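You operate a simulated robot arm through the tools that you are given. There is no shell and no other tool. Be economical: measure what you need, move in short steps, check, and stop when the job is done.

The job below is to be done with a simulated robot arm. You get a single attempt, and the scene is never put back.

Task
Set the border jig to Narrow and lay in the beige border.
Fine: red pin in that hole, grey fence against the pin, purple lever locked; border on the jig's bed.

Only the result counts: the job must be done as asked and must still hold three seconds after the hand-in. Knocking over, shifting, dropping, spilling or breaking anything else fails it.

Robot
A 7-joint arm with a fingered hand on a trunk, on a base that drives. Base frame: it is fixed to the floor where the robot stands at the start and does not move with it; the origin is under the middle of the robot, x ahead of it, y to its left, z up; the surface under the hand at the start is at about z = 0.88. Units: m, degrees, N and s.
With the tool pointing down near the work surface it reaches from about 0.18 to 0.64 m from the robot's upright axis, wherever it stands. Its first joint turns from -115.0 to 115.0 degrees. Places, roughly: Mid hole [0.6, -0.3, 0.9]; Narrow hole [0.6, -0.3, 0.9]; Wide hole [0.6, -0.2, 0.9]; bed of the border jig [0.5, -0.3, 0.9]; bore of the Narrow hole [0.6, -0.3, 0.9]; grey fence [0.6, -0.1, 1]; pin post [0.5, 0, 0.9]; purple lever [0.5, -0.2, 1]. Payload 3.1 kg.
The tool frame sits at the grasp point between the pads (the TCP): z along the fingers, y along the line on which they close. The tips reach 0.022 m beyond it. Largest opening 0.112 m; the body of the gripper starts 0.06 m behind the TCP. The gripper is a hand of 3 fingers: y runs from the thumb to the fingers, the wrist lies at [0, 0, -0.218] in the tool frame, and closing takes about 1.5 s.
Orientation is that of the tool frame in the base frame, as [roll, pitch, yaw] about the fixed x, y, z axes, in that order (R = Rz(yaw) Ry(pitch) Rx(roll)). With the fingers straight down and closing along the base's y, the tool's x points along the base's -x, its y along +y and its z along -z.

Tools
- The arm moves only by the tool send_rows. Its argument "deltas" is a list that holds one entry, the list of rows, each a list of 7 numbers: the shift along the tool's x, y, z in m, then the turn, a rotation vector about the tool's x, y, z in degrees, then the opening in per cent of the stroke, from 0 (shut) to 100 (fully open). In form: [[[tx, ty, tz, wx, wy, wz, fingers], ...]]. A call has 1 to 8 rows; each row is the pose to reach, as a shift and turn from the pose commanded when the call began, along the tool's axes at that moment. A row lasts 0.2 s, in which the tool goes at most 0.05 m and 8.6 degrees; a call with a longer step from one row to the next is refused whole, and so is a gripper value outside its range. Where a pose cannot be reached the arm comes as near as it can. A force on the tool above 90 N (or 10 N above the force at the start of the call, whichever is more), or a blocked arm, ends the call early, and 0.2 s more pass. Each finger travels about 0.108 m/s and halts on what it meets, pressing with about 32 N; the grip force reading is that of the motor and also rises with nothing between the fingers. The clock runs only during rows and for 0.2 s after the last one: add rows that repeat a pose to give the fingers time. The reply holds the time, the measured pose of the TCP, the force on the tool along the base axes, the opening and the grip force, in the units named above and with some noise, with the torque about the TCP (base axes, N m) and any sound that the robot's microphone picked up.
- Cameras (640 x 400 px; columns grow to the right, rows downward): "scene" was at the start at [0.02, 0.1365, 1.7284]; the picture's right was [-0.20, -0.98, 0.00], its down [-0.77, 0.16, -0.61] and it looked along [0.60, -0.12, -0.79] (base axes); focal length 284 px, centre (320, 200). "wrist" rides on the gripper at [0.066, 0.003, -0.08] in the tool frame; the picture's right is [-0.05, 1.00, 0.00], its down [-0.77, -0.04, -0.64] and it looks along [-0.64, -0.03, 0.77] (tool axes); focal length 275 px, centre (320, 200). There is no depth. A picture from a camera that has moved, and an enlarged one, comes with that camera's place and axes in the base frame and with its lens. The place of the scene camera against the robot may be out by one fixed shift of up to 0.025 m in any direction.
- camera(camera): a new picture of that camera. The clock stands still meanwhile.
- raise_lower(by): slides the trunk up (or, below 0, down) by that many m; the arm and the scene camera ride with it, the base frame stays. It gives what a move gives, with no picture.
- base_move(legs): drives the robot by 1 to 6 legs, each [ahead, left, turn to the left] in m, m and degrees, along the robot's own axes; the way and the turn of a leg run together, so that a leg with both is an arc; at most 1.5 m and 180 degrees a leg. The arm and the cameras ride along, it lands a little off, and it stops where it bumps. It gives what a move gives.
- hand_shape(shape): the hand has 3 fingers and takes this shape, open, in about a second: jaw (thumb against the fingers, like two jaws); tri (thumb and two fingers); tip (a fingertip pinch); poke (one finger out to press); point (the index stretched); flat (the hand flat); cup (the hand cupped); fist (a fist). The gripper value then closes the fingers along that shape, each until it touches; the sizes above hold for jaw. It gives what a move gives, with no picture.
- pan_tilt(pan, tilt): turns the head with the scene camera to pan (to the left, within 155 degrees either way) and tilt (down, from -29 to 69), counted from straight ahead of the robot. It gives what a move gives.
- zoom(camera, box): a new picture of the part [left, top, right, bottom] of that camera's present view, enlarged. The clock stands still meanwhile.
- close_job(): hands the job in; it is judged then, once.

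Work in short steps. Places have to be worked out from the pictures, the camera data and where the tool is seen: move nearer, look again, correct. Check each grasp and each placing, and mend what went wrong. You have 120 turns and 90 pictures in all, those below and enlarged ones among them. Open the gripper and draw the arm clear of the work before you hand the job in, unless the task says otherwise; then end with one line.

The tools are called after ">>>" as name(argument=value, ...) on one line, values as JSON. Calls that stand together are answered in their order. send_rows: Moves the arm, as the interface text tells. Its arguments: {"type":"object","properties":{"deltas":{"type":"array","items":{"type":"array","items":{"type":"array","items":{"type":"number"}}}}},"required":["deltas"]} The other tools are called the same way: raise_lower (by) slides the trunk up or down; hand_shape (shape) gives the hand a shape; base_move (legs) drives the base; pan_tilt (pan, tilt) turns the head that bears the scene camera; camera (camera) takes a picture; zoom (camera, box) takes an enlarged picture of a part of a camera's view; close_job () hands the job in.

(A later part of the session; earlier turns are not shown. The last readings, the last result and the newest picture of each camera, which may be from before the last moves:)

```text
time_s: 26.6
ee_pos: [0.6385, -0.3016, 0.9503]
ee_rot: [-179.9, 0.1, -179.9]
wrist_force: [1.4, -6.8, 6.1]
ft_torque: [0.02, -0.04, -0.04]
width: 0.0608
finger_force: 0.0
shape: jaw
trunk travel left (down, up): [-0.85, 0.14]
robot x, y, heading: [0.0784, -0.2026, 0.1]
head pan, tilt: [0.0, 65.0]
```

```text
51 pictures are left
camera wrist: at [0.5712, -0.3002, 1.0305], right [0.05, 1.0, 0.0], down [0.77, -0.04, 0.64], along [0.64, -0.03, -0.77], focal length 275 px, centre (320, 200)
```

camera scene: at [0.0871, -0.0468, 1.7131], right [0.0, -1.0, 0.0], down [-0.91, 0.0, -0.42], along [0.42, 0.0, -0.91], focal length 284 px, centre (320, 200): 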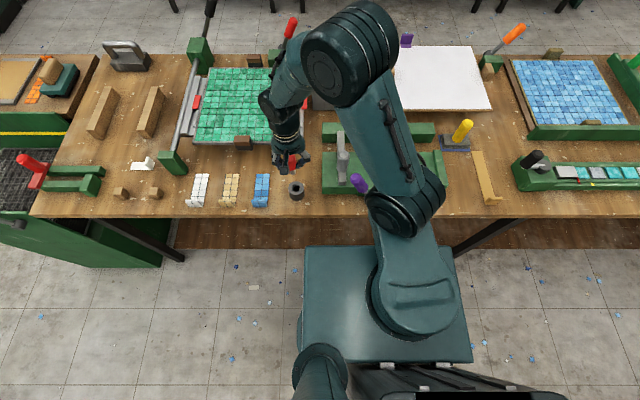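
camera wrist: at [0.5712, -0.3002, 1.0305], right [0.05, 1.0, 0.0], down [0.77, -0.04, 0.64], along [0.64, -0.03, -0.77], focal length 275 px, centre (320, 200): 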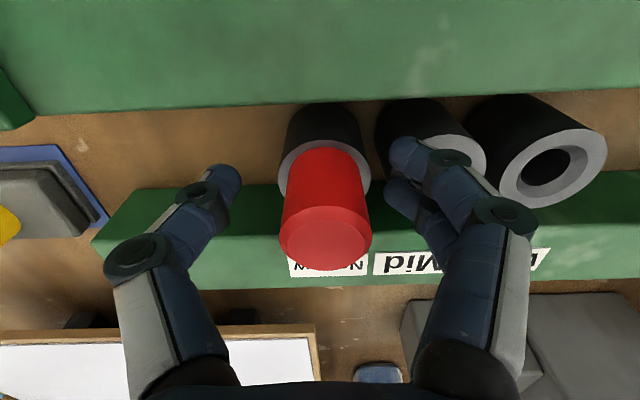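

The pin stands free and seated; a finger brushes the Mid ring. I raise straight up.

>>> send_rows(deltas=[[[0, 0, -0.02, 0, 0, 0, 60], [0, 0, -0.06, 0, 0, 0, 60], [0, 0, -0.1, 0, 0, 0, 80], [0, 0, -0.14, 0, 0, 0, 100], [0.04, 0.02, -0.16, 0, 0, 0, 100], [0.08, 0.04, -0.16, 0, 0, 0, 100], [0.12, 0.06, -0.16, 0, 0, 0, 100], [0.15, 0.08, -0.16, 0, 0, 0, 100]]])

>>> camera(camera="wrist")

```text
time_s: 28.4
ee_pos: [0.484, -0.2195, 1.1101]
ee_rot: [-180.0, 0.1, 180.0]
wrist_force: [-0.3, -0.2, 0.1]
ft_torque: [-0.02, -0.04, 0.02]
width: 0.1119
finger_force: 0.2
shape: jaw
trunk travel left (down, up): [-0.85, 0.14]
robot x, y, heading: [0.0733, -0.1982, -0.1]
head pan, tilt: [0.0, 65.0]
```

```text
50 pictures are left
camera wrist: at [0.4182, -0.2172, 1.1901], right [0.05, 1.0, 0.0], down [0.77, -0.04, 0.64], along [0.64, -0.03, -0.77], focal length 275 px, centre (320, 200)
```

wrist: 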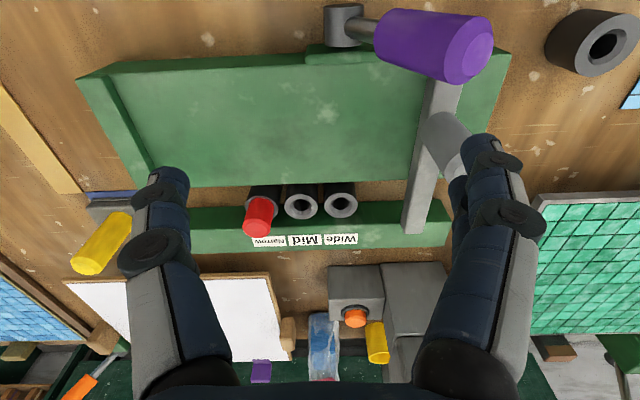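

Pin is in Narrow. Now I examine the fence and lever closely from both cameras.

>>> zoom(camera="wrist", box=[300, 0, 520, 240])

>>> zoom(camera="scene", box=[300, 90, 460, 200])

```text
1.67 times, centred on (410, 120) of wrist
camera zoom: at [0.4182, -0.2172, 1.1901], right [0.05, 1.0, 0.0], down [0.77, -0.04, 0.64], along [0.64, -0.03, -0.77], focal length 459 px, centre (170, 333)
```

zoom: 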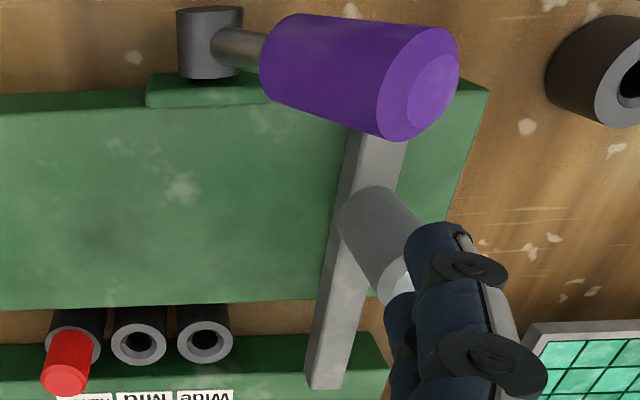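

```text
3.64 times, centred on (380, 145) of scene
camera zoom: at [0.0845, -0.0466, 1.7131], right [0.0, -1.0, 0.0], down [-0.91, 0.0, -0.42], along [0.42, 0.0, -0.91], focal length 1034 px, centre (102, 400)
```

zoom: 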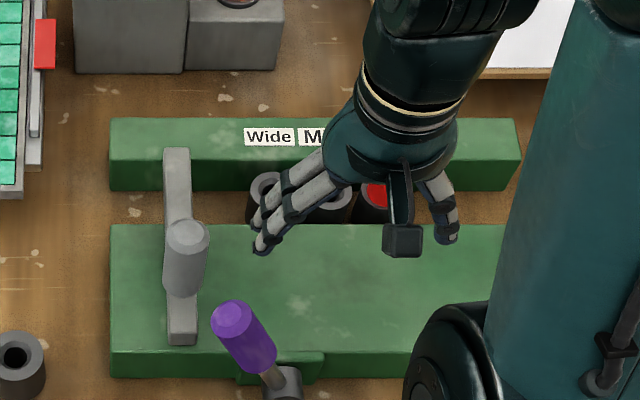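

Lever pivots about a forward horizontal axis at ≈ (0.45, −0.20, 0.92) and leans left, tip ≈ 1.05 high. The fence knob is at ≈ (0.536, −0.114), top ≈ 1.02. To keep the wrist camera off the lever, I yaw the hand 90° (camera toward +y) above the knob.

>>> send_rows(deltas=[[[0, 0.0, -0.03, 0, 0, 8.5, 100], [-0.02, 0.02, -0.04, 0, 0, 17, 100], [-0.04, 0.05, -0.04, 0, 0, 25.5, 100], [-0.052, 0.08, -0.04, 0, 0, 34, 100], [-0.052, 0.105, -0.04, 0, 0, 42.5, 100], [-0.052, 0.105, -0.04, 0, 0, 51, 100], [-0.052, 0.105, -0.04, 0, 0, 59.5, 100], [-0.052, 0.105, -0.04, 0, 0, 68, 100]]])

>>> send_rows(deltas=[[[0, 0, 0, 0, 0, 8, 100], [0, 0, 0, 0, 0, 16, 100], [0, 0, 0, 0, 0, 22, 100], [0, 0, 0, 0, 0, 22, 100]]])

>>> camera(camera="wrist")

>>> zoom(camera="scene", box=[280, 80, 460, 200])

```text
time_s: 30.2
ee_pos: [0.5379, -0.1148, 1.1493]
ee_rot: [-179.9, 0.0, 111.9]
wrist_force: [-0.2, -0.8, 0.7]
ft_torque: [-0.02, 0.01, -0.02]
width: 0.1116
finger_force: 0.0
shape: jaw
trunk travel left (down, up): [-0.85, 0.14]
robot x, y, heading: [0.0793, -0.2, 0.1]
head pan, tilt: [0.0, 65.0]
```

```text
time_s: 31.2
ee_pos: [0.5389, -0.1175, 1.1486]
ee_rot: [-180.0, 0.0, 89.9]
wrist_force: [0.1, 0.2, 0.0]
ft_torque: [-0.03, 0.01, 0.0]
width: 0.1118
finger_force: 0.2
shape: jaw
trunk travel left (down, up): [-0.85, 0.14]
robot x, y, heading: [0.0822, -0.2027, 0.0]
head pan, tilt: [0.0, 65.0]
```

```text
47 pictures are left
camera wrist: at [0.5425, -0.0512, 1.2293], right [1.0, -0.05, 0.0], down [-0.04, -0.77, 0.64], along [-0.03, -0.64, -0.77], focal length 275 px, centre (320, 200)
```

wrist: 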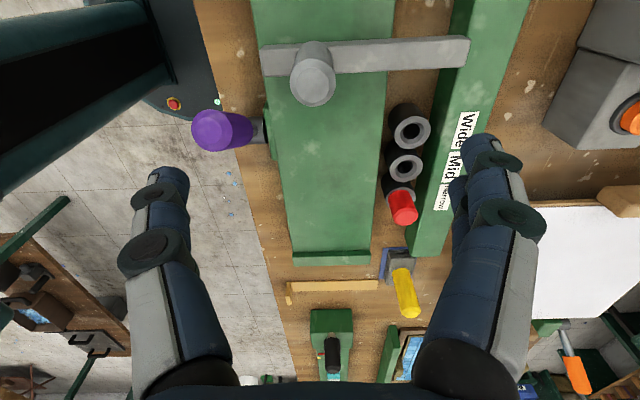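

```text
3.33 times, centred on (370, 140) of scene
camera zoom: at [0.086, -0.0474, 1.7131], right [0.0, -1.0, 0.0], down [-0.91, 0.0, -0.42], along [0.42, 0.0, -0.91], focal length 948 px, centre (153, 400)
```

zoom: 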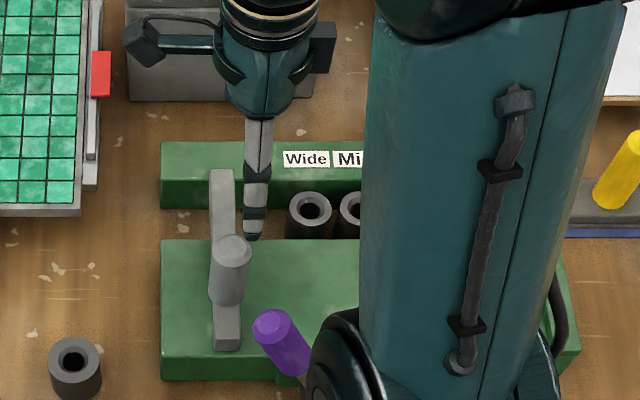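

Knob confirmed at (0.535, −0.110), but the lever's grip (x ≈ 0.468 ± 0.02) would be close to the wide side of the hand. I turn another 90° so that the camera faces away (+x) and the fingers close along y.

>>> send_rows(deltas=[[[0, 0, 0, 0, 0, 8.5, 100], [0, 0, 0, 0, 0, 17, 100], [0, 0, 0, 0, 0, 25.5, 100], [0, 0, 0, 0, 0, 34, 100], [0, 0, 0, 0, 0, 42.5, 100], [0, 0, 0, 0, 0, 51, 100], [0, 0, 0, 0, 0, 59.5, 100], [0, 0, 0, 0, 0, 68, 100]]])

>>> send_rows(deltas=[[[0, 0, 0, 0, 0, 8, 100], [0, 0, 0, 0, 0, 16, 100], [0, 0, 0, 0, 0, 22, 100], [0, 0, 0, 0, 0, 22, 100]]])

>>> camera(camera="wrist")

>>> zoom(camera="scene", box=[280, 80, 460, 200])

```text
time_s: 33.0
ee_pos: [0.54, -0.1176, 1.1504]
ee_rot: [-180.0, -0.1, 21.8]
wrist_force: [-0.9, -0.3, -0.8]
ft_torque: [-0.01, 0.0, -0.01]
width: 0.1119
finger_force: 0.0
shape: jaw
trunk travel left (down, up): [-0.85, 0.14]
robot x, y, heading: [0.0814, -0.1964, 0.1]
head pan, tilt: [0.0, 65.0]
```

```text
time_s: 34.0
ee_pos: [0.5391, -0.1163, 1.15]
ee_rot: [-180.0, 0.0, -0.2]
wrist_force: [-0.7, 0.3, 0.4]
ft_torque: [-0.01, 0.0, 0.0]
width: 0.1118
finger_force: 0.1
shape: jaw
trunk travel left (down, up): [-0.85, 0.14]
robot x, y, heading: [0.0801, -0.1958, -0.4]
head pan, tilt: [0.0, 65.0]
```

```text
45 pictures are left
camera wrist: at [0.6055, -0.1202, 1.23], right [-0.05, -1.0, 0.0], down [-0.77, 0.04, 0.64], along [-0.64, 0.03, -0.77], focal length 275 px, centre (320, 200)
```

wrist: 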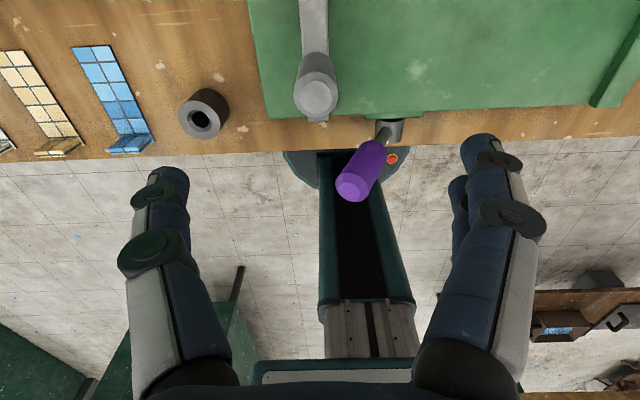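

```text
3.33 times, centred on (370, 140) of scene
camera zoom: at [0.086, -0.0474, 1.7131], right [0.0, -1.0, 0.0], down [-0.91, 0.0, -0.42], along [0.42, 0.0, -0.91], focal length 948 px, centre (153, 400)
```

zoom: 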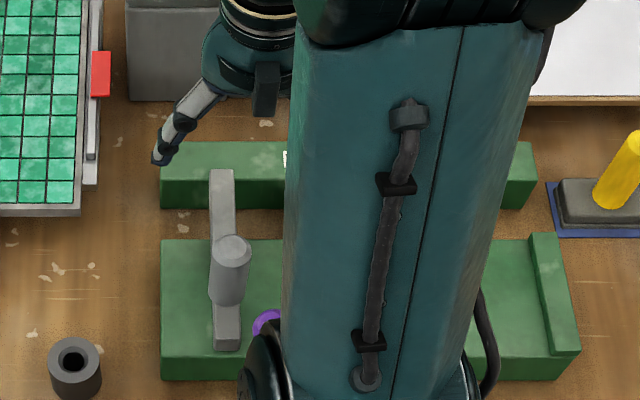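

Knob ≈ (0.533, −0.111). Descend around it with fingers open, then grip.

>>> send_rows(deltas=[[[-0.005, -0.005, 0.03, 0, 0, 0, 100], [-0.005, -0.005, 0.065, 0, 0, 0, 100], [-0.005, -0.005, 0.1, 0, 0, 0, 100], [-0.005, -0.005, 0.13, 0, 0, 0, 100], [-0.005, -0.005, 0.15, 0, 0, 0, 100], [-0.005, -0.005, 0.162, 0, 0, 0, 100], [-0.005, -0.005, 0.162, 0, 0, 0, 100]]])

>>> camera(camera="wrist")

```text
time_s: 35.6
ee_pos: [0.5349, -0.113, 0.9881]
ee_rot: [180.0, 0.0, -0.1]
wrist_force: [0.4, -0.2, 0.3]
ft_torque: [0.04, 0.0, 0.0]
width: 0.1116
finger_force: 0.1
shape: jaw
trunk travel left (down, up): [-0.85, 0.14]
robot x, y, heading: [0.0809, -0.1958, 0.3]
head pan, tilt: [0.0, 65.0]
```

```text
43 pictures are left
camera wrist: at [0.6009, -0.116, 1.0677], right [-0.05, -1.0, 0.0], down [-0.77, 0.04, 0.64], along [-0.63, 0.03, -0.77], focal length 275 px, centre (320, 200)
```

wrist: 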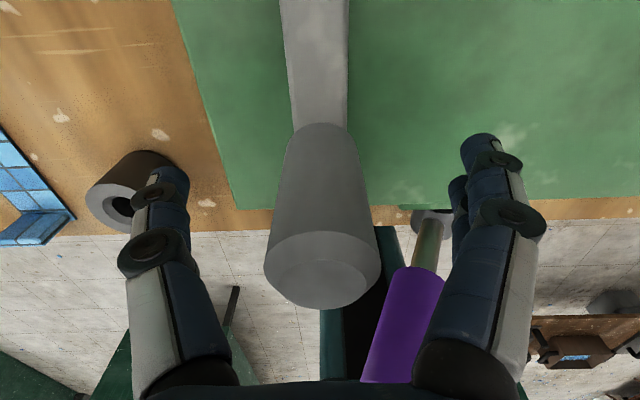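

Knob is centred between the fingers. Closing on it.

>>> send_rows(deltas=[[[0, 0, 0, 0, 0, 0, 50], [0, 0, 0, 0, 0, 0, 20], [0, 0, 0, 0, 0, 0, 20], [0, 0, 0, 0, 0, 0, 15], [0, 0, 0, 0, 0, 0, 15], [0, 0, 0, 0, 0, 0, 15]]])

```text
time_s: 37.0
ee_pos: [0.536, -0.1111, 0.9885]
ee_rot: [-180.0, 0.0, 0.0]
wrist_force: [2.6, 0.3, -1.2]
ft_torque: [0.0, -0.04, -0.02]
width: 0.0246
finger_force: 32.6
shape: jaw
trunk travel left (down, up): [-0.85, 0.14]
robot x, y, heading: [0.0784, -0.1967, 0.1]
head pan, tilt: [0.0, 65.0]
```

Gripped. Slide the fence toward −y, 0.1 m first, watching force.

>>> send_rows(deltas=[[[0, 0.01, 0, 0, 0, 0, 15], [0, 0.025, 0, 0, 0, 0, 15], [0, 0.04, 0, 0, 0, 0, 15], [0, 0.055, 0, 0, 0, 0, 15], [0, 0.07, 0, 0, 0, 0, 15], [0, 0.085, 0, 0, 0, 0, 15], [0, 0.1, 0, 0, 0, 0, 15]]])

>>> camera(camera="wrist")

>>> zoom(camera="scene", box=[280, 80, 460, 200])

```text
time_s: 38.6
ee_pos: [0.5352, -0.2116, 0.9871]
ee_rot: [-179.9, 0.0, 0.0]
wrist_force: [5.9, 0.2, 8.0]
ft_torque: [0.04, -0.11, -0.06]
width: 0.0248
finger_force: 32.1
shape: jaw
trunk travel left (down, up): [-0.85, 0.14]
robot x, y, heading: [0.0771, -0.1973, 0.3]
head pan, tilt: [0.0, 65.0]
```

```text
42 pictures are left
camera wrist: at [0.6015, -0.2145, 1.0669], right [-0.05, -1.0, 0.0], down [-0.77, 0.04, 0.64], along [-0.64, 0.03, -0.77], focal length 275 px, centre (320, 200)
```

wrist: 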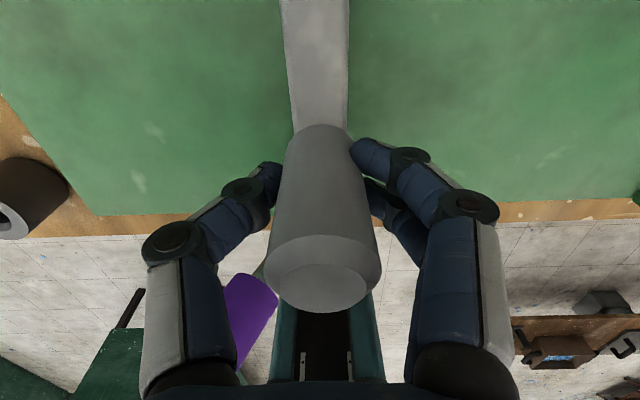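

```text
3.33 times, centred on (370, 140) of scene
camera zoom: at [0.087, -0.0479, 1.7132], right [0.0, -1.0, 0.0], down [-0.91, 0.0, -0.42], along [0.42, 0.0, -0.91], focal length 948 px, centre (153, 400)
```

zoom: 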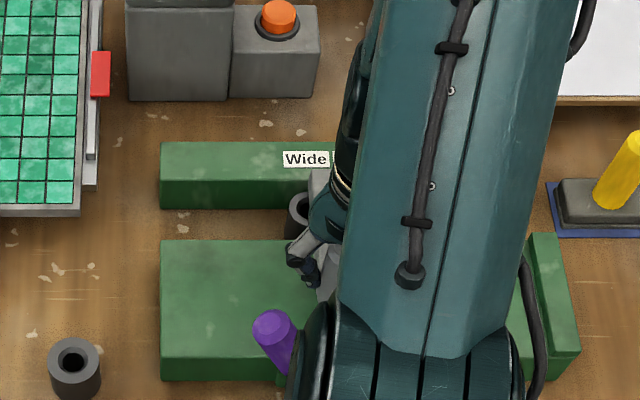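

The fence follows. Another 40 mm, then small steps until contact with the pin.

>>> send_rows(deltas=[[[0, 0.01, 0, 0, 0, 0, 15], [0, 0.02, 0, 0, 0, 0, 15], [0, 0.03, 0, 0, 0, 0, 15], [0, 0.04, 0, 0, 0, 0, 15], [0, 0.044, 0, 0, 0, 0, 15], [0, 0.044, 0, 0, 0, 0, 15]]])

>>> send_rows(deltas=[[[0, 0.003, 0, 0, 0, 0, 15], [0, 0.006, 0, 0, 0, 0, 15], [0, 0.006, 0, 0, 0, 0, 15]]])

>>> send_rows(deltas=[[[0, 0.003, 0, 0, 0, 0, 15], [0, 0.006, 0, 0, 0, 0, 15], [0, 0.006, 0, 0, 0, 0, 15]]])

```text
time_s: 40.0
ee_pos: [0.536, -0.2558, 0.9871]
ee_rot: [179.9, 0.1, 0.0]
wrist_force: [5.1, 1.9, 1.0]
ft_torque: [0.05, -0.08, -0.02]
width: 0.0249
finger_force: 32.2
shape: jaw
trunk travel left (down, up): [-0.85, 0.14]
robot x, y, heading: [0.0779, -0.1999, 0.1]
head pan, tilt: [0.0, 65.0]
```

```text
time_s: 40.8
ee_pos: [0.536, -0.2612, 0.9875]
ee_rot: [-180.0, 0.0, -0.1]
wrist_force: [7.9, 0.4, 3.0]
ft_torque: [0.01, -0.09, -0.05]
width: 0.0248
finger_force: 32.2
shape: jaw
trunk travel left (down, up): [-0.85, 0.14]
robot x, y, heading: [0.0774, -0.2007, -0.1]
head pan, tilt: [0.0, 65.0]
```

```text
time_s: 41.6
ee_pos: [0.5363, -0.2663, 0.9875]
ee_rot: [180.0, 0.1, 0.0]
wrist_force: [7.8, 1.5, 7.6]
ft_torque: [0.02, -0.08, -0.09]
width: 0.0249
finger_force: 32.2
shape: jaw
trunk travel left (down, up): [-0.85, 0.14]
robot x, y, heading: [0.0756, -0.1988, -0.1]
head pan, tilt: [0.0, 65.0]
```

>>> send_rows(deltas=[[[0, 0.002, 0, 0, 0, 0, 15], [0, 0.004, 0, 0, 0, 0, 15], [0, 0.004, 0, 0, 0, 0, 15]]])

>>> send_rows(deltas=[[[0, 0.002, 0, 0, 0, 0, 15], [0, 0.004, 0, 0, 0, 0, 15], [0, 0.004, 0, 0, 0, 0, 15]]])

>>> camera(camera="scene")

>>> camera(camera="wrist")

```text
time_s: 42.4
ee_pos: [0.5357, -0.2706, 0.9869]
ee_rot: [179.9, 0.2, -0.1]
wrist_force: [6.3, 2.8, 0.6]
ft_torque: [0.03, -0.1, 0.0]
width: 0.0247
finger_force: 32.2
shape: jaw
trunk travel left (down, up): [-0.85, 0.14]
robot x, y, heading: [0.0775, -0.1961, -0.1]
head pan, tilt: [0.0, 65.0]
```

```text
time_s: 43.2
ee_pos: [0.5352, -0.2738, 0.9865]
ee_rot: [-179.9, 0.1, 0.0]
wrist_force: [3.9, 2.7, 0.6]
ft_torque: [0.05, -0.07, -0.05]
width: 0.0249
finger_force: 31.9
shape: jaw
trunk travel left (down, up): [-0.85, 0.14]
robot x, y, heading: [0.0778, -0.1973, 0.1]
head pan, tilt: [0.0, 65.0]
```

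```text
40 pictures are left
camera scene: at [0.0875, -0.0465, 1.713], right [0.0, -1.0, 0.0], down [-0.91, 0.0, -0.42], along [0.42, 0.0, -0.91], focal length 284 px, centre (320, 200)
```

scene: 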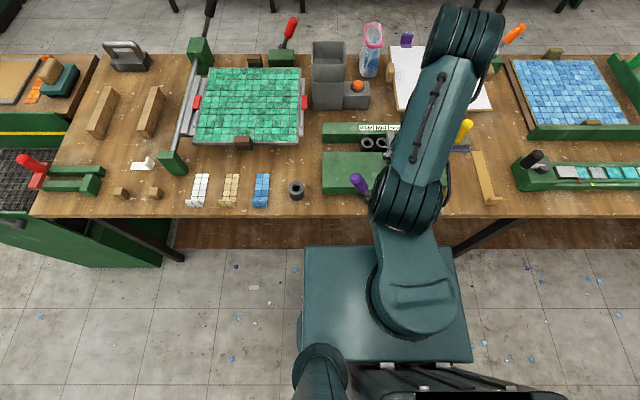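

```text
39 pictures are left
camera wrist: at [0.6018, -0.2781, 1.0673], right [-0.05, -1.0, 0.0], down [-0.77, 0.04, 0.64], along [-0.64, 0.03, -0.77], focal length 275 px, centre (320, 200)
```

wrist: 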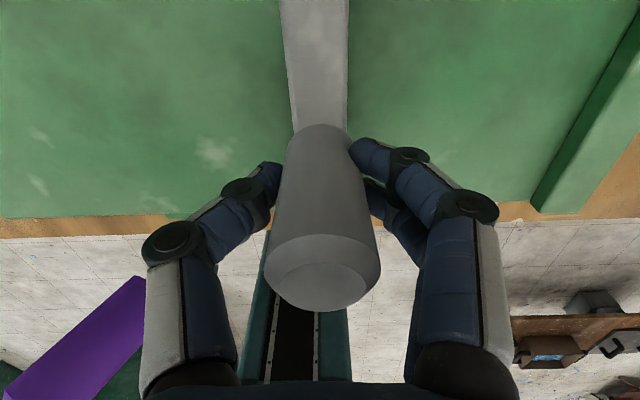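

Still no clear contact; continue in 3 mm steps and read Fy.

>>> send_rows(deltas=[[[0, 0.0015, 0, 0, 0, 0, 15], [0, 0.003, 0, 0, 0, 0, 15], [0, 0.003, 0, 0, 0, 0, 15]]])

>>> send_rows(deltas=[[[0, 0.0015, 0, 0, 0, 0, 15], [0, 0.003, 0, 0, 0, 0, 15], [0, 0.003, 0, 0, 0, 0, 15]]])

```text
time_s: 44.0
ee_pos: [0.5364, -0.2766, 0.9868]
ee_rot: [179.9, 0.0, 0.1]
wrist_force: [5.7, 10.7, 3.9]
ft_torque: [0.24, -0.06, -0.07]
width: 0.0245
finger_force: 32.1
shape: jaw
trunk travel left (down, up): [-0.85, 0.14]
robot x, y, heading: [0.079, -0.2003, 0.0]
head pan, tilt: [0.0, 65.0]
```

```text
time_s: 44.8
ee_pos: [0.5363, -0.2783, 0.988]
ee_rot: [179.8, 0.2, 0.1]
wrist_force: [7.2, 16.5, 3.7]
ft_torque: [0.43, -0.12, -0.15]
width: 0.0254
finger_force: 32.0
shape: jaw
trunk travel left (down, up): [-0.85, 0.14]
robot x, y, heading: [0.0801, -0.1987, 0.1]
head pan, tilt: [0.0, 65.0]
```

Clear contact with the pin (16 N). Release the knob and rise.

>>> send_rows(deltas=[[[0, 0.0, 0, 0, 0, 0, 30], [0, 0.0, 0, 0, 0, 0, 60], [0, 0, 0, 0, 0, 0, 60], [0, 0, -0.03, 0, 0, 0, 60], [0, 0, -0.07, 0, 0, 0, 60], [0, 0, -0.11, 0, 0, 0, 60], [0, 0, -0.15, 0, 0, 0, 60], [0, 0, -0.15, 0, 0, 0, 60]]])

>>> camera(camera="wrist")

```text
time_s: 46.6
ee_pos: [0.5344, -0.2811, 1.1384]
ee_rot: [180.0, 0.1, 0.1]
wrist_force: [0.0, 0.9, -0.1]
ft_torque: [0.0, 0.03, 0.0]
width: 0.0667
finger_force: 0.1
shape: jaw
trunk travel left (down, up): [-0.85, 0.14]
robot x, y, heading: [0.0806, -0.2005, 0.1]
head pan, tilt: [0.0, 65.0]
```

```text
38 pictures are left
camera wrist: at [0.6013, -0.285, 1.2181], right [-0.05, -1.0, 0.0], down [-0.77, 0.04, 0.64], along [-0.64, 0.03, -0.77], focal length 275 px, centre (320, 200)
```

wrist: 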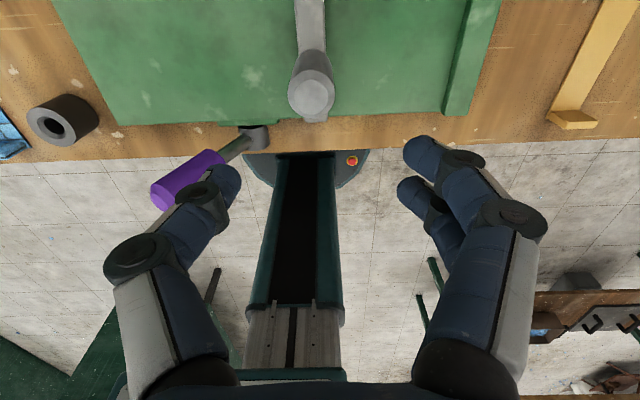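

Fence is resting at the Narrow position. Lever: pivot (0.457, −0.200, 0.92), grip end (0.458, −0.143, 1.03), leaning left. I close the fingers and go to its left side to swing it over to the right.

>>> send_rows(deltas=[[[-0.015, -0.035, -0.012, 0, 0, 0, 30], [-0.03, -0.07, -0.012, 0, 0, 0, 10], [-0.045, -0.105, -0.012, 0, 0, 0, 0], [-0.06, -0.14, -0.012, 0, 0, 0, 0], [-0.077, -0.175, -0.012, 0, 0, 0, 0], [-0.077, -0.206, -0.012, 0, 0, 0, 0], [-0.077, -0.206, 0.02, 0, 0, 0, 0], [-0.077, -0.206, 0.05, 0, 0, 0, 0]]])

>>> camera(camera="wrist")

>>> zoom(camera="scene", box=[280, 100, 460, 220])

```text
time_s: 48.4
ee_pos: [0.4579, -0.0753, 1.0863]
ee_rot: [-179.9, 0.0, 0.0]
wrist_force: [-0.2, 0.1, 0.6]
ft_torque: [-0.01, 0.01, 0.01]
width: 0.0
finger_force: 32.3
shape: jaw
trunk travel left (down, up): [-0.85, 0.14]
robot x, y, heading: [0.0764, -0.1975, -0.0]
head pan, tilt: [0.0, 65.0]
```

```text
37 pictures are left
camera wrist: at [0.5237, -0.0787, 1.1661], right [-0.05, -1.0, 0.0], down [-0.77, 0.04, 0.64], along [-0.64, 0.03, -0.77], focal length 275 px, centre (320, 200)
```

wrist: 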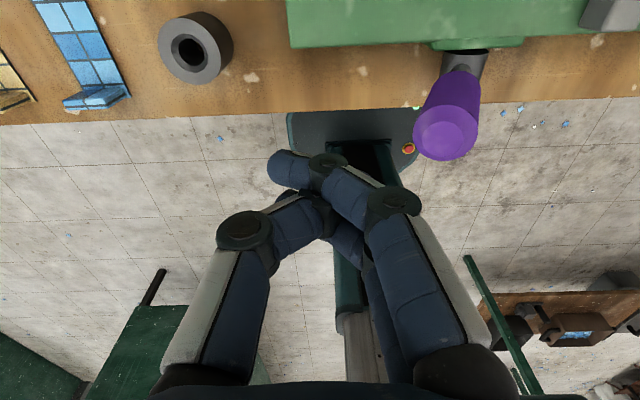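

```text
3.33 times, centred on (370, 160) of scene
camera zoom: at [0.0869, -0.0466, 1.7131], right [0.0, -1.0, 0.0], down [-0.91, 0.0, -0.42], along [0.42, 0.0, -0.91], focal length 948 px, centre (153, 333)
```

zoom: 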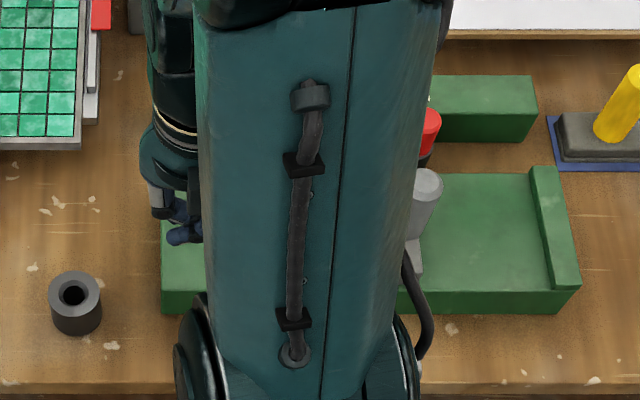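

Fingers are closed left of the lever. Lower to z ≈ 1.005 and begin pushing right.

>>> send_rows(deltas=[[[-0.002, 0, 0.04, 0, 0, 0, 0], [-0.002, 0, 0.08, 0, 0, 0, 0], [-0.002, 0.01, 0.082, 0, 0, 0, 0], [-0.002, 0.02, 0.082, 0, 0, 0, 0], [-0.002, 0.03, 0.082, 0, 0, 0, 0], [-0.002, 0.04, 0.082, 0, 0, 0, 0], [-0.002, 0.05, 0.082, 0, 0, 0, 0]]])

>>> camera(camera="wrist")

```text
time_s: 50.0
ee_pos: [0.4558, -0.1256, 1.0059]
ee_rot: [-179.9, 0.0, -0.1]
wrist_force: [-0.5, 1.9, 1.1]
ft_torque: [-0.12, 0.0, -0.03]
width: 0.0003
finger_force: 31.9
shape: jaw
trunk travel left (down, up): [-0.85, 0.14]
robot x, y, heading: [0.0746, -0.1971, 0.1]
head pan, tilt: [0.0, 65.0]
```

```text
35 pictures are left
camera wrist: at [0.5217, -0.1289, 1.0851], right [-0.05, -1.0, 0.0], down [-0.77, 0.04, 0.64], along [-0.64, 0.03, -0.77], focal length 275 px, centre (320, 200)
```

wrist: 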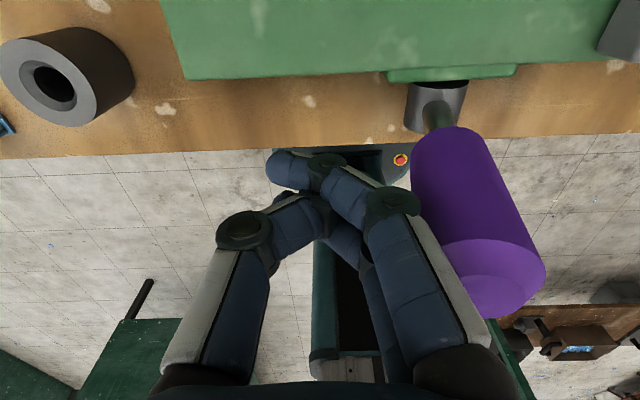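

The lever swings freely right (≈2 N). Keep pushing in steps.

>>> send_rows(deltas=[[[0, 0.01, 0, 0, 0, 0, 0], [0, 0.02, 0, 0, 0, 0, 0], [0, 0.03, 0, 0, 0, 0, 0], [0, 0.04, 0, 0, 0, 0, 0], [0, 0.05, 0, 0, 0, 0, 0], [0, 0.05, 0, 0, 0, 0, 0]]])

>>> camera(camera="wrist")

```text
time_s: 51.4
ee_pos: [0.4564, -0.1748, 1.0065]
ee_rot: [179.9, 0.0, 0.1]
wrist_force: [-1.4, 1.6, -0.6]
ft_torque: [-0.01, 0.02, -0.01]
width: 0.0002
finger_force: 31.9
shape: jaw
trunk travel left (down, up): [-0.85, 0.14]
robot x, y, heading: [0.0812, -0.2022, 0.2]
head pan, tilt: [0.0, 65.0]
```

```text
34 pictures are left
camera wrist: at [0.5217, -0.1784, 1.0861], right [-0.05, -1.0, 0.0], down [-0.77, 0.04, 0.64], along [-0.64, 0.03, -0.77], focal length 275 px, centre (320, 200)
```

wrist: 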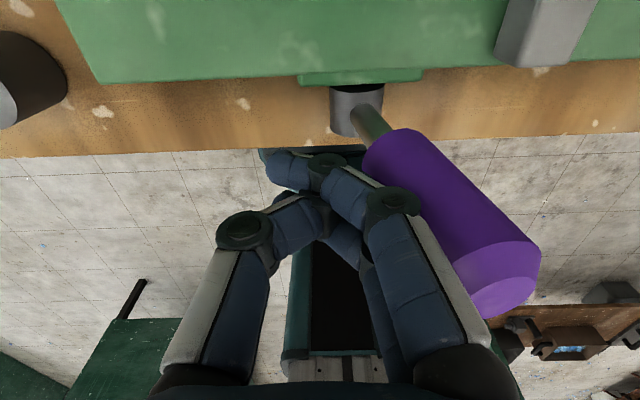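

>>> send_rows(deltas=[[[0, 0.01, 0, 0, 0, 0, 0], [0, 0.02, 0, 0, 0, 0, 0], [0, 0.03, 0, 0, 0, 0, 0], [0, 0.04, 0, 0, 0, 0, 0], [0, 0.05, 0, 0, 0, 0, 0], [0, 0.05, 0, 0, 0, 0, 0]]])

>>> camera(camera="wrist")

```text
time_s: 52.8
ee_pos: [0.4559, -0.2119, 1.0069]
ee_rot: [179.4, -0.1, 0.4]
wrist_force: [16.8, 59.1, 51.1]
ft_torque: [0.47, -0.21, 0.11]
width: 0.0
finger_force: 31.9
shape: jaw
trunk travel left (down, up): [-0.85, 0.14]
robot x, y, heading: [0.0768, -0.1967, -0.0]
head pan, tilt: [0.0, 65.0]
```

```text
33 pictures are left
camera wrist: at [0.5209, -0.2146, 1.0874], right [-0.04, -1.0, 0.01], down [-0.77, 0.04, 0.63], along [-0.63, 0.02, -0.77], focal length 275 px, centre (320, 200)
```

wrist: 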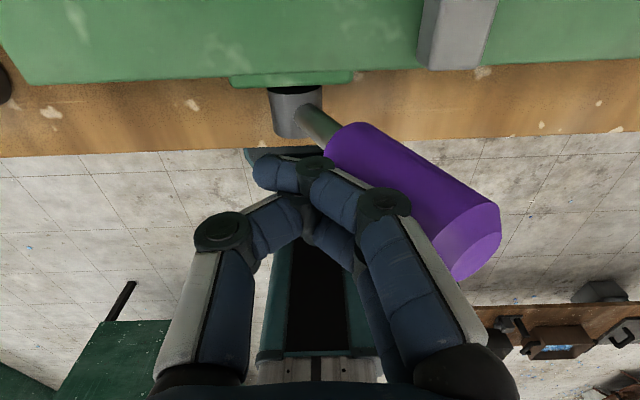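

The lever met a firm stop leaning ≈ 40° to the right (force direction matches its normal). I back off and rise to look.

>>> send_rows(deltas=[[[0, -0.015, 0, 0, 0, 0, 0], [0, -0.035, -0.01, 0, 0, 0, 0], [0, -0.06, -0.05, 0, 0, 0, 0], [0, -0.09, -0.09, 0, 0, 0, 0], [0, -0.12, -0.12, 0, 0, 0, 0], [0, -0.15, -0.13, 0, 0, 0, 30], [0, -0.18, -0.13, 0, 0, 0, 60], [0, -0.22, -0.13, 0, 0, 0, 60]]])

>>> zoom(camera="scene", box=[280, 100, 460, 220])

>>> camera(camera="wrist")

```text
time_s: 54.6
ee_pos: [0.455, -0.0029, 1.1373]
ee_rot: [180.0, 0.1, 0.0]
wrist_force: [-0.1, 0.7, -0.3]
ft_torque: [-0.01, -0.02, -0.04]
width: 0.0665
finger_force: 0.1
shape: jaw
trunk travel left (down, up): [-0.85, 0.14]
robot x, y, heading: [0.0763, -0.1998, -0.1]
head pan, tilt: [0.0, 65.0]
```

```text
3.33 times, centred on (370, 160) of scene
camera zoom: at [0.0854, -0.0447, 1.7129], right [0.0, -1.0, 0.0], down [-0.91, 0.0, -0.42], along [0.42, 0.0, -0.91], focal length 948 px, centre (153, 333)
```

zoom: 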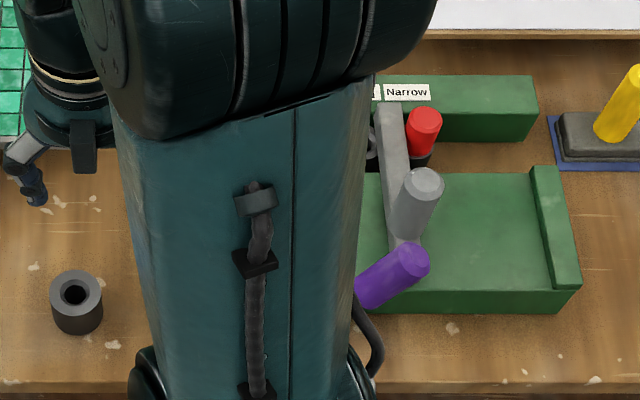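

```text
31 pictures are left
camera wrist: at [0.5198, -0.0066, 1.2178], right [-0.05, -1.0, 0.0], down [-0.77, 0.04, 0.64], along [-0.63, 0.03, -0.77], focal length 275 px, centre (320, 200)
```

wrist: 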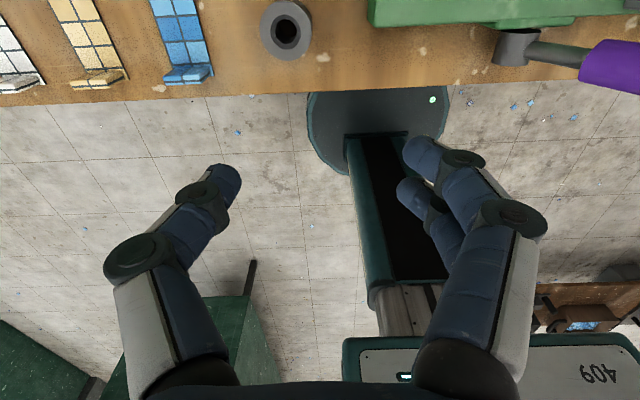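

Lever now rests at its right stop (~40°); fence touches pin. To verify that it's locked, I'll grip the fence knob again and tug lightly away from the pin.

>>> send_rows(deltas=[[[0.015, 0.045, -0.01, 0, 0, 0, 80], [0.03, 0.09, -0.01, 0, 0, 0, 80], [0.045, 0.135, -0.01, 0, 0, 0, 80], [0.06, 0.18, -0.01, 0, 0, 0, 80], [0.075, 0.225, -0.01, 0, 0, 0, 80], [0.081, 0.265, -0.01, 0, 0, 0, 80], [0.081, 0.276, 0.03, 0, 0, 0, 80], [0.081, 0.276, 0.06, 0, 0, 0, 80]]])

>>> send_rows(deltas=[[[0, 0, 0.03, 0, 0, 0, 80], [0, 0, 0.06, 0, 0, 0, 80], [0, 0, 0.088, 0, 0, 0, 80], [0, 0, 0.088, 0, 0, 0, 40], [0, 0, 0.088, 0, 0, 0, 15], [0, 0, 0.088, 0, 0, 0, 15], [0, 0, 0.088, 0, 0, 0, 15], [0, 0, 0.088, 0, 0, 0, 15]]])

>>> camera(camera="wrist")

```text
time_s: 56.4
ee_pos: [0.5359, -0.279, 1.077]
ee_rot: [179.9, 0.1, 0.1]
wrist_force: [0.4, -0.5, 0.4]
ft_torque: [-0.04, -0.03, -0.03]
width: 0.0894
finger_force: 0.1
shape: jaw
trunk travel left (down, up): [-0.85, 0.14]
robot x, y, heading: [0.0786, -0.1993, -0.1]
head pan, tilt: [0.0, 65.0]
```

```text
time_s: 58.2
ee_pos: [0.5353, -0.2803, 0.9879]
ee_rot: [179.9, 0.0, 0.2]
wrist_force: [3.0, 6.4, -4.7]
ft_torque: [0.11, -0.04, -0.03]
width: 0.0246
finger_force: 31.8
shape: jaw
trunk travel left (down, up): [-0.85, 0.14]
robot x, y, heading: [0.0764, -0.1993, 0.0]
head pan, tilt: [0.0, 65.0]
```

```text
30 pictures are left
camera wrist: at [0.6027, -0.2835, 1.0668], right [-0.05, -1.0, 0.0], down [-0.77, 0.04, 0.64], along [-0.64, 0.03, -0.77], focal length 275 px, centre (320, 200)
```

wrist: 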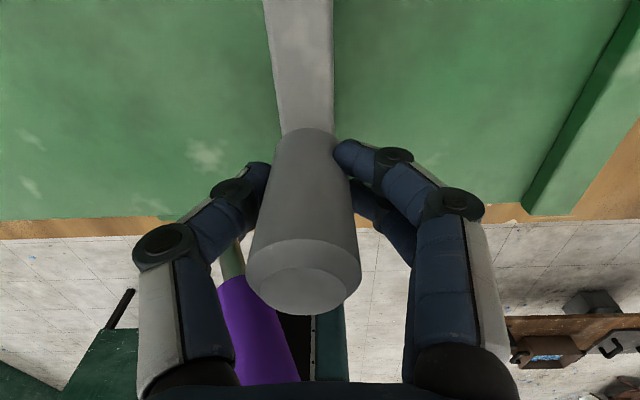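

>>> send_rows(deltas=[[[0, -0.004, 0, 0, 0, 0, 15], [0, -0.008, 0, 0, 0, 0, 15], [0, -0.011, 0, 0, 0, 0, 15], [0, -0.011, 0, 0, 0, 0, 15]]])

>>> camera(camera="wrist")

```text
time_s: 59.2
ee_pos: [0.5367, -0.2738, 0.9883]
ee_rot: [-179.9, -0.1, 0.0]
wrist_force: [4.1, -15.3, -2.1]
ft_torque: [-0.45, -0.06, 0.03]
width: 0.0231
finger_force: 32.1
shape: jaw
trunk travel left (down, up): [-0.85, 0.14]
robot x, y, heading: [0.0788, -0.2002, -0.1]
head pan, tilt: [0.0, 65.0]
```

```text
29 pictures are left
camera wrist: at [0.6026, -0.2778, 1.0671], right [-0.05, -1.0, 0.0], down [-0.77, 0.04, 0.64], along [-0.63, 0.03, -0.77], focal length 275 px, centre (320, 200)
```

wrist: 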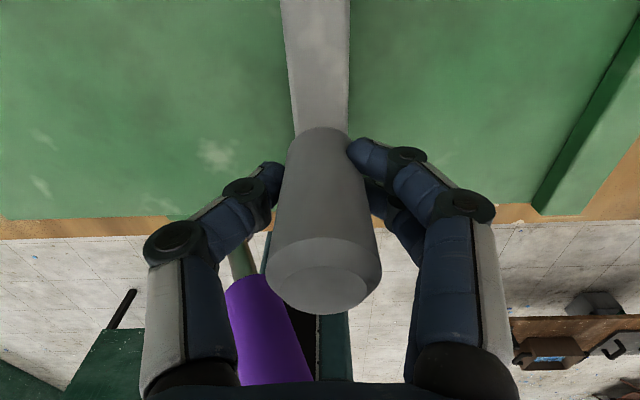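

15 N tug and the fence holds (it slid at ~2 N before): the lever is locked. I release, rise, and travel to the beige border (≈ x 0.43–0.55, y 0.245).

>>> send_rows(deltas=[[[0, -0.005, 0, 0, 0, 0, 30], [0, -0.005, 0, 0, 0, 0, 60], [0, -0.005, 0, 0, 0, 0, 70], [0, -0.005, -0.03, 0, 0, 0, 80], [0, -0.005, -0.07, 0, 0, 0, 80], [0, -0.005, -0.11, 0, 0, 0, 80], [-0.01, -0.01, -0.15, 0, 0, 0, 80], [-0.02, -0.05, -0.16, 0, 0, 0, 80]]])

>>> send_rows(deltas=[[[0, -0.045, 0, 0, 0, 0, 80], [0, -0.09, 0, 0, 0, 0, 80], [0, -0.135, 0, 0, 0, 0, 80], [0, -0.18, 0, 0, 0, 0, 80], [0, -0.225, 0, 0, 0, 0, 80], [0, -0.27, 0, 0, 0, 0, 80], [0, -0.315, 0, 0, 0, 0, 80], [0, -0.36, 0, 0, 0, 0, 80]]])

>>> send_rows(deltas=[[[-0.02, -0.04, 0, 0, 0, 0, 80], [-0.05, -0.07, 0.01, 0, 0, 0, 80], [-0.06, -0.11, 0.03, 0, 0, 0, 80], [-0.06, -0.11, 0.03, 0, 0, 0, 80]]])

>>> camera(camera="wrist")

>>> camera(camera="scene")

```text
time_s: 61.0
ee_pos: [0.5155, -0.2184, 1.1472]
ee_rot: [179.9, -0.1, -0.1]
wrist_force: [-0.5, -0.2, -0.1]
ft_torque: [-0.02, 0.0, 0.01]
width: 0.0893
finger_force: 0.1
shape: jaw
trunk travel left (down, up): [-0.85, 0.14]
robot x, y, heading: [0.0788, -0.1984, 0.1]
head pan, tilt: [0.0, 65.0]
```

```text
time_s: 62.8
ee_pos: [0.5167, 0.1417, 1.1482]
ee_rot: [179.9, -0.1, 0.0]
wrist_force: [0.1, 0.0, -0.3]
ft_torque: [-0.03, 0.0, 0.03]
width: 0.0893
finger_force: 0.1
shape: jaw
trunk travel left (down, up): [-0.85, 0.14]
robot x, y, heading: [0.0814, -0.1979, 0.1]
head pan, tilt: [0.0, 65.0]
```

```text
time_s: 63.8
ee_pos: [0.4564, 0.2515, 1.1194]
ee_rot: [-180.0, 0.0, 0.0]
wrist_force: [-0.5, 0.7, 0.1]
ft_torque: [0.01, 0.02, -0.01]
width: 0.0894
finger_force: 0.0
shape: jaw
trunk travel left (down, up): [-0.85, 0.14]
robot x, y, heading: [0.0808, -0.1984, 0.1]
head pan, tilt: [0.0, 65.0]
```

```text
28 pictures are left
camera wrist: at [0.5229, 0.2472, 1.1996], right [-0.05, -1.0, 0.0], down [-0.77, 0.04, 0.64], along [-0.64, 0.03, -0.77], focal length 275 px, centre (320, 200)
```

wrist: 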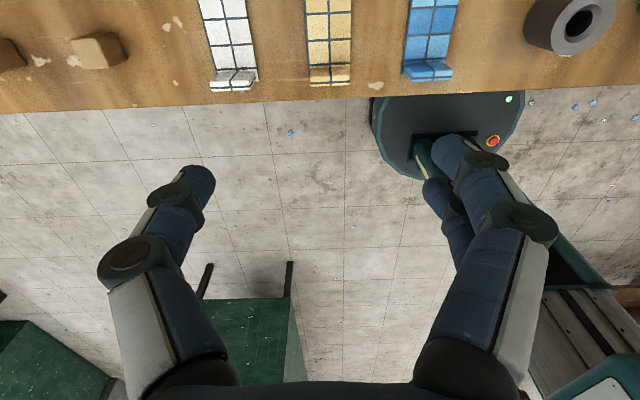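

```text
27 pictures are left
camera scene: at [0.0856, -0.0484, 1.7133], right [0.0, -1.0, 0.0], down [-0.91, 0.0, -0.42], along [0.42, 0.0, -0.91], focal length 284 px, centre (320, 200)
```

scene: 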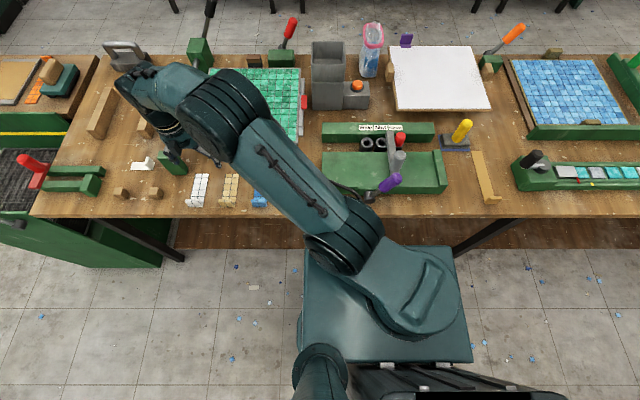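

>>> zoom(camera="wrist", box=[190, 0, 470, 110])

>>> zoom(camera="scene", box=[310, 110, 460, 210])

>>> zoom(camera="scene", box=[180, 160, 280, 220])

```text
2.29 times, centred on (330, 55) of wrist
camera zoom: at [0.5229, 0.2472, 1.1996], right [-0.05, -1.0, 0.0], down [-0.77, 0.04, 0.64], along [-0.64, 0.03, -0.77], focal length 629 px, centre (297, 531)
```

zoom: 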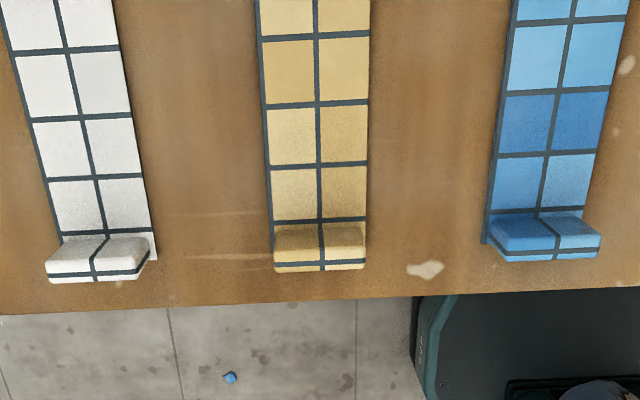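

```text
4.00 times, centred on (385, 160) of scene
camera zoom: at [0.0856, -0.0484, 1.7133], right [0.0, -1.0, 0.0], down [-0.91, 0.0, -0.42], along [0.42, 0.0, -0.91], focal length 1138 px, centre (60, 360)
```

zoom: 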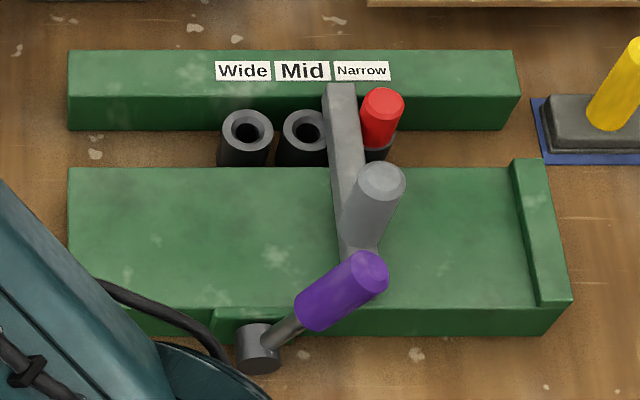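

```text
6.40 times, centred on (230, 190) of scene
camera zoom: at [0.0856, -0.0484, 1.7133], right [0.0, -1.0, 0.0], down [-0.91, 0.0, -0.42], along [0.42, 0.0, -0.91], focal length 1820 px, centre (896, 264)
```

zoom: 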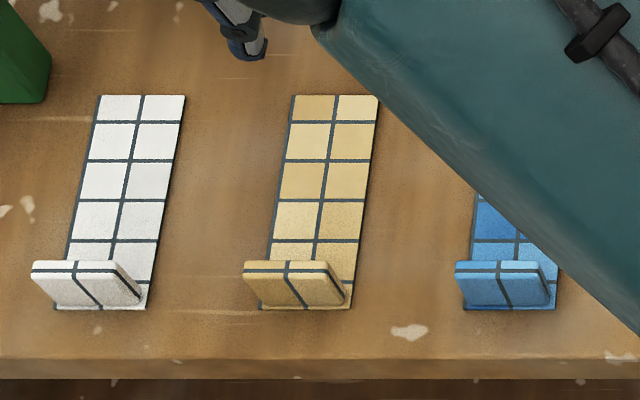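

Jig looks correct: pin in Narrow, fence against it, lever over. The beige border has an upright lip at its near end (≈ x 0.44, y 0.243). I'll pinch that lip front-to-back: yaw the hand to 90° and lower above it.

>>> send_rows(deltas=[[[0, 0, 0, 0, 0, -8.5, 80], [0, 0, 0, 0, 0, -17, 80], [0, 0, 0, 0, 0, -25.5, 80], [0, 0, 0, 0, 0, -34, 80], [0, 0, 0, 0, 0, -42.5, 80], [0, 0, 0, 0, 0, -51, 80], [0, 0, 0, 0, 0, -59.5, 80], [0, 0, 0, 0, 0, -68, 80]]])

>>> send_rows(deltas=[[[0, 0, 0, 0, 0, -8, 60], [0, 0, 0.03, 0, 0, -16, 60], [0, 0, 0.06, 0, 0, -22, 60], [0, 0, 0.1, 0, 0, -22, 60], [0, 0, 0.1, 0, 0, -22, 60]]])

>>> camera(camera="wrist")

>>> zoom(camera="scene", box=[160, 120, 320, 220])

```text
time_s: 65.6
ee_pos: [0.457, 0.2509, 1.1177]
ee_rot: [180.0, -0.1, 68.2]
wrist_force: [0.0, -0.7, -0.5]
ft_torque: [-0.02, 0.04, -0.03]
width: 0.0895
finger_force: 0.0
shape: jaw
trunk travel left (down, up): [-0.85, 0.14]
robot x, y, heading: [0.0793, -0.1982, -0.0]
head pan, tilt: [0.0, 65.0]
```

```text
time_s: 66.8
ee_pos: [0.4564, 0.2482, 1.0191]
ee_rot: [-180.0, 0.0, 90.1]
wrist_force: [0.2, 0.3, 0.7]
ft_torque: [0.02, -0.02, 0.0]
width: 0.0679
finger_force: 0.0
shape: jaw
trunk travel left (down, up): [-0.85, 0.14]
robot x, y, heading: [0.0782, -0.2011, -0.1]
head pan, tilt: [0.0, 65.0]
```

```text
23 pictures are left
camera wrist: at [0.4587, 0.3146, 1.0986], right [1.0, -0.05, 0.0], down [-0.04, -0.77, 0.64], along [-0.03, -0.63, -0.77], focal length 275 px, centre (320, 200)
```

wrist: 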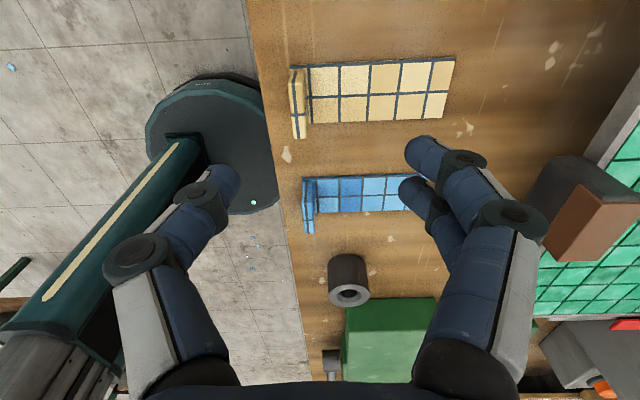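

```text
4.00 times, centred on (240, 170) of scene
camera zoom: at [0.0856, -0.0477, 1.7132], right [0.0, -1.0, 0.0], down [-0.91, 0.0, -0.42], along [0.42, 0.0, -0.91], focal length 1138 px, centre (640, 320)
```

zoom: 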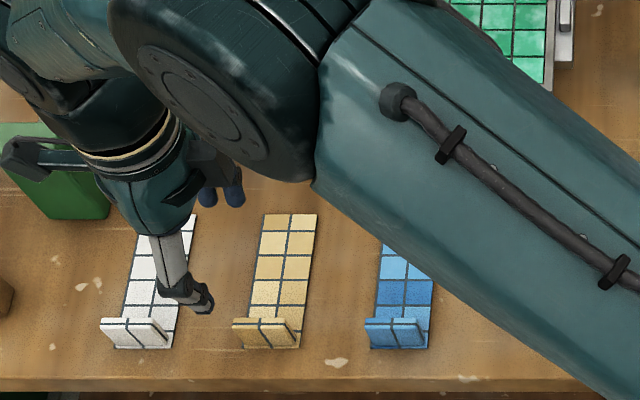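

Lip at ≈ (0.440, 0.247), ~11 mm thick, top ≈ 0.915. I move over it and descend to z 0.93, then check.

>>> send_rows(deltas=[[[-0.001, -0.0165, 0.02, 0, 0, 0, 60], [-0.001, -0.0165, 0.05, 0, 0, 0, 60], [-0.001, -0.0165, 0.075, 0, 0, 0, 60], [-0.001, -0.0165, 0.089, 0, 0, 0, 60], [-0.001, -0.0165, 0.089, 0, 0, 0, 60]]])

>>> camera(camera="wrist")

```text
time_s: 68.0
ee_pos: [0.44, 0.2492, 0.9284]
ee_rot: [180.0, 0.0, 90.0]
wrist_force: [0.6, -0.2, -0.3]
ft_torque: [-0.03, 0.0, 0.07]
width: 0.0678
finger_force: 0.1
shape: jaw
trunk travel left (down, up): [-0.85, 0.14]
robot x, y, heading: [0.0779, -0.1999, -0.3]
head pan, tilt: [0.0, 65.0]
```

```text
21 pictures are left
camera wrist: at [0.4428, 0.3147, 1.0083], right [1.0, -0.05, 0.0], down [-0.04, -0.77, 0.64], along [-0.03, -0.64, -0.77], focal length 275 px, centre (320, 200)
```

wrist: 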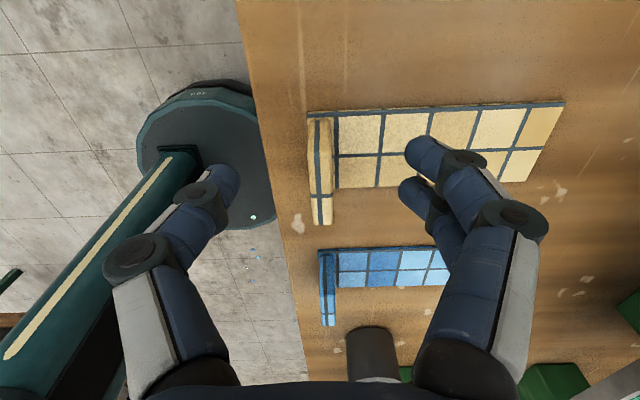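

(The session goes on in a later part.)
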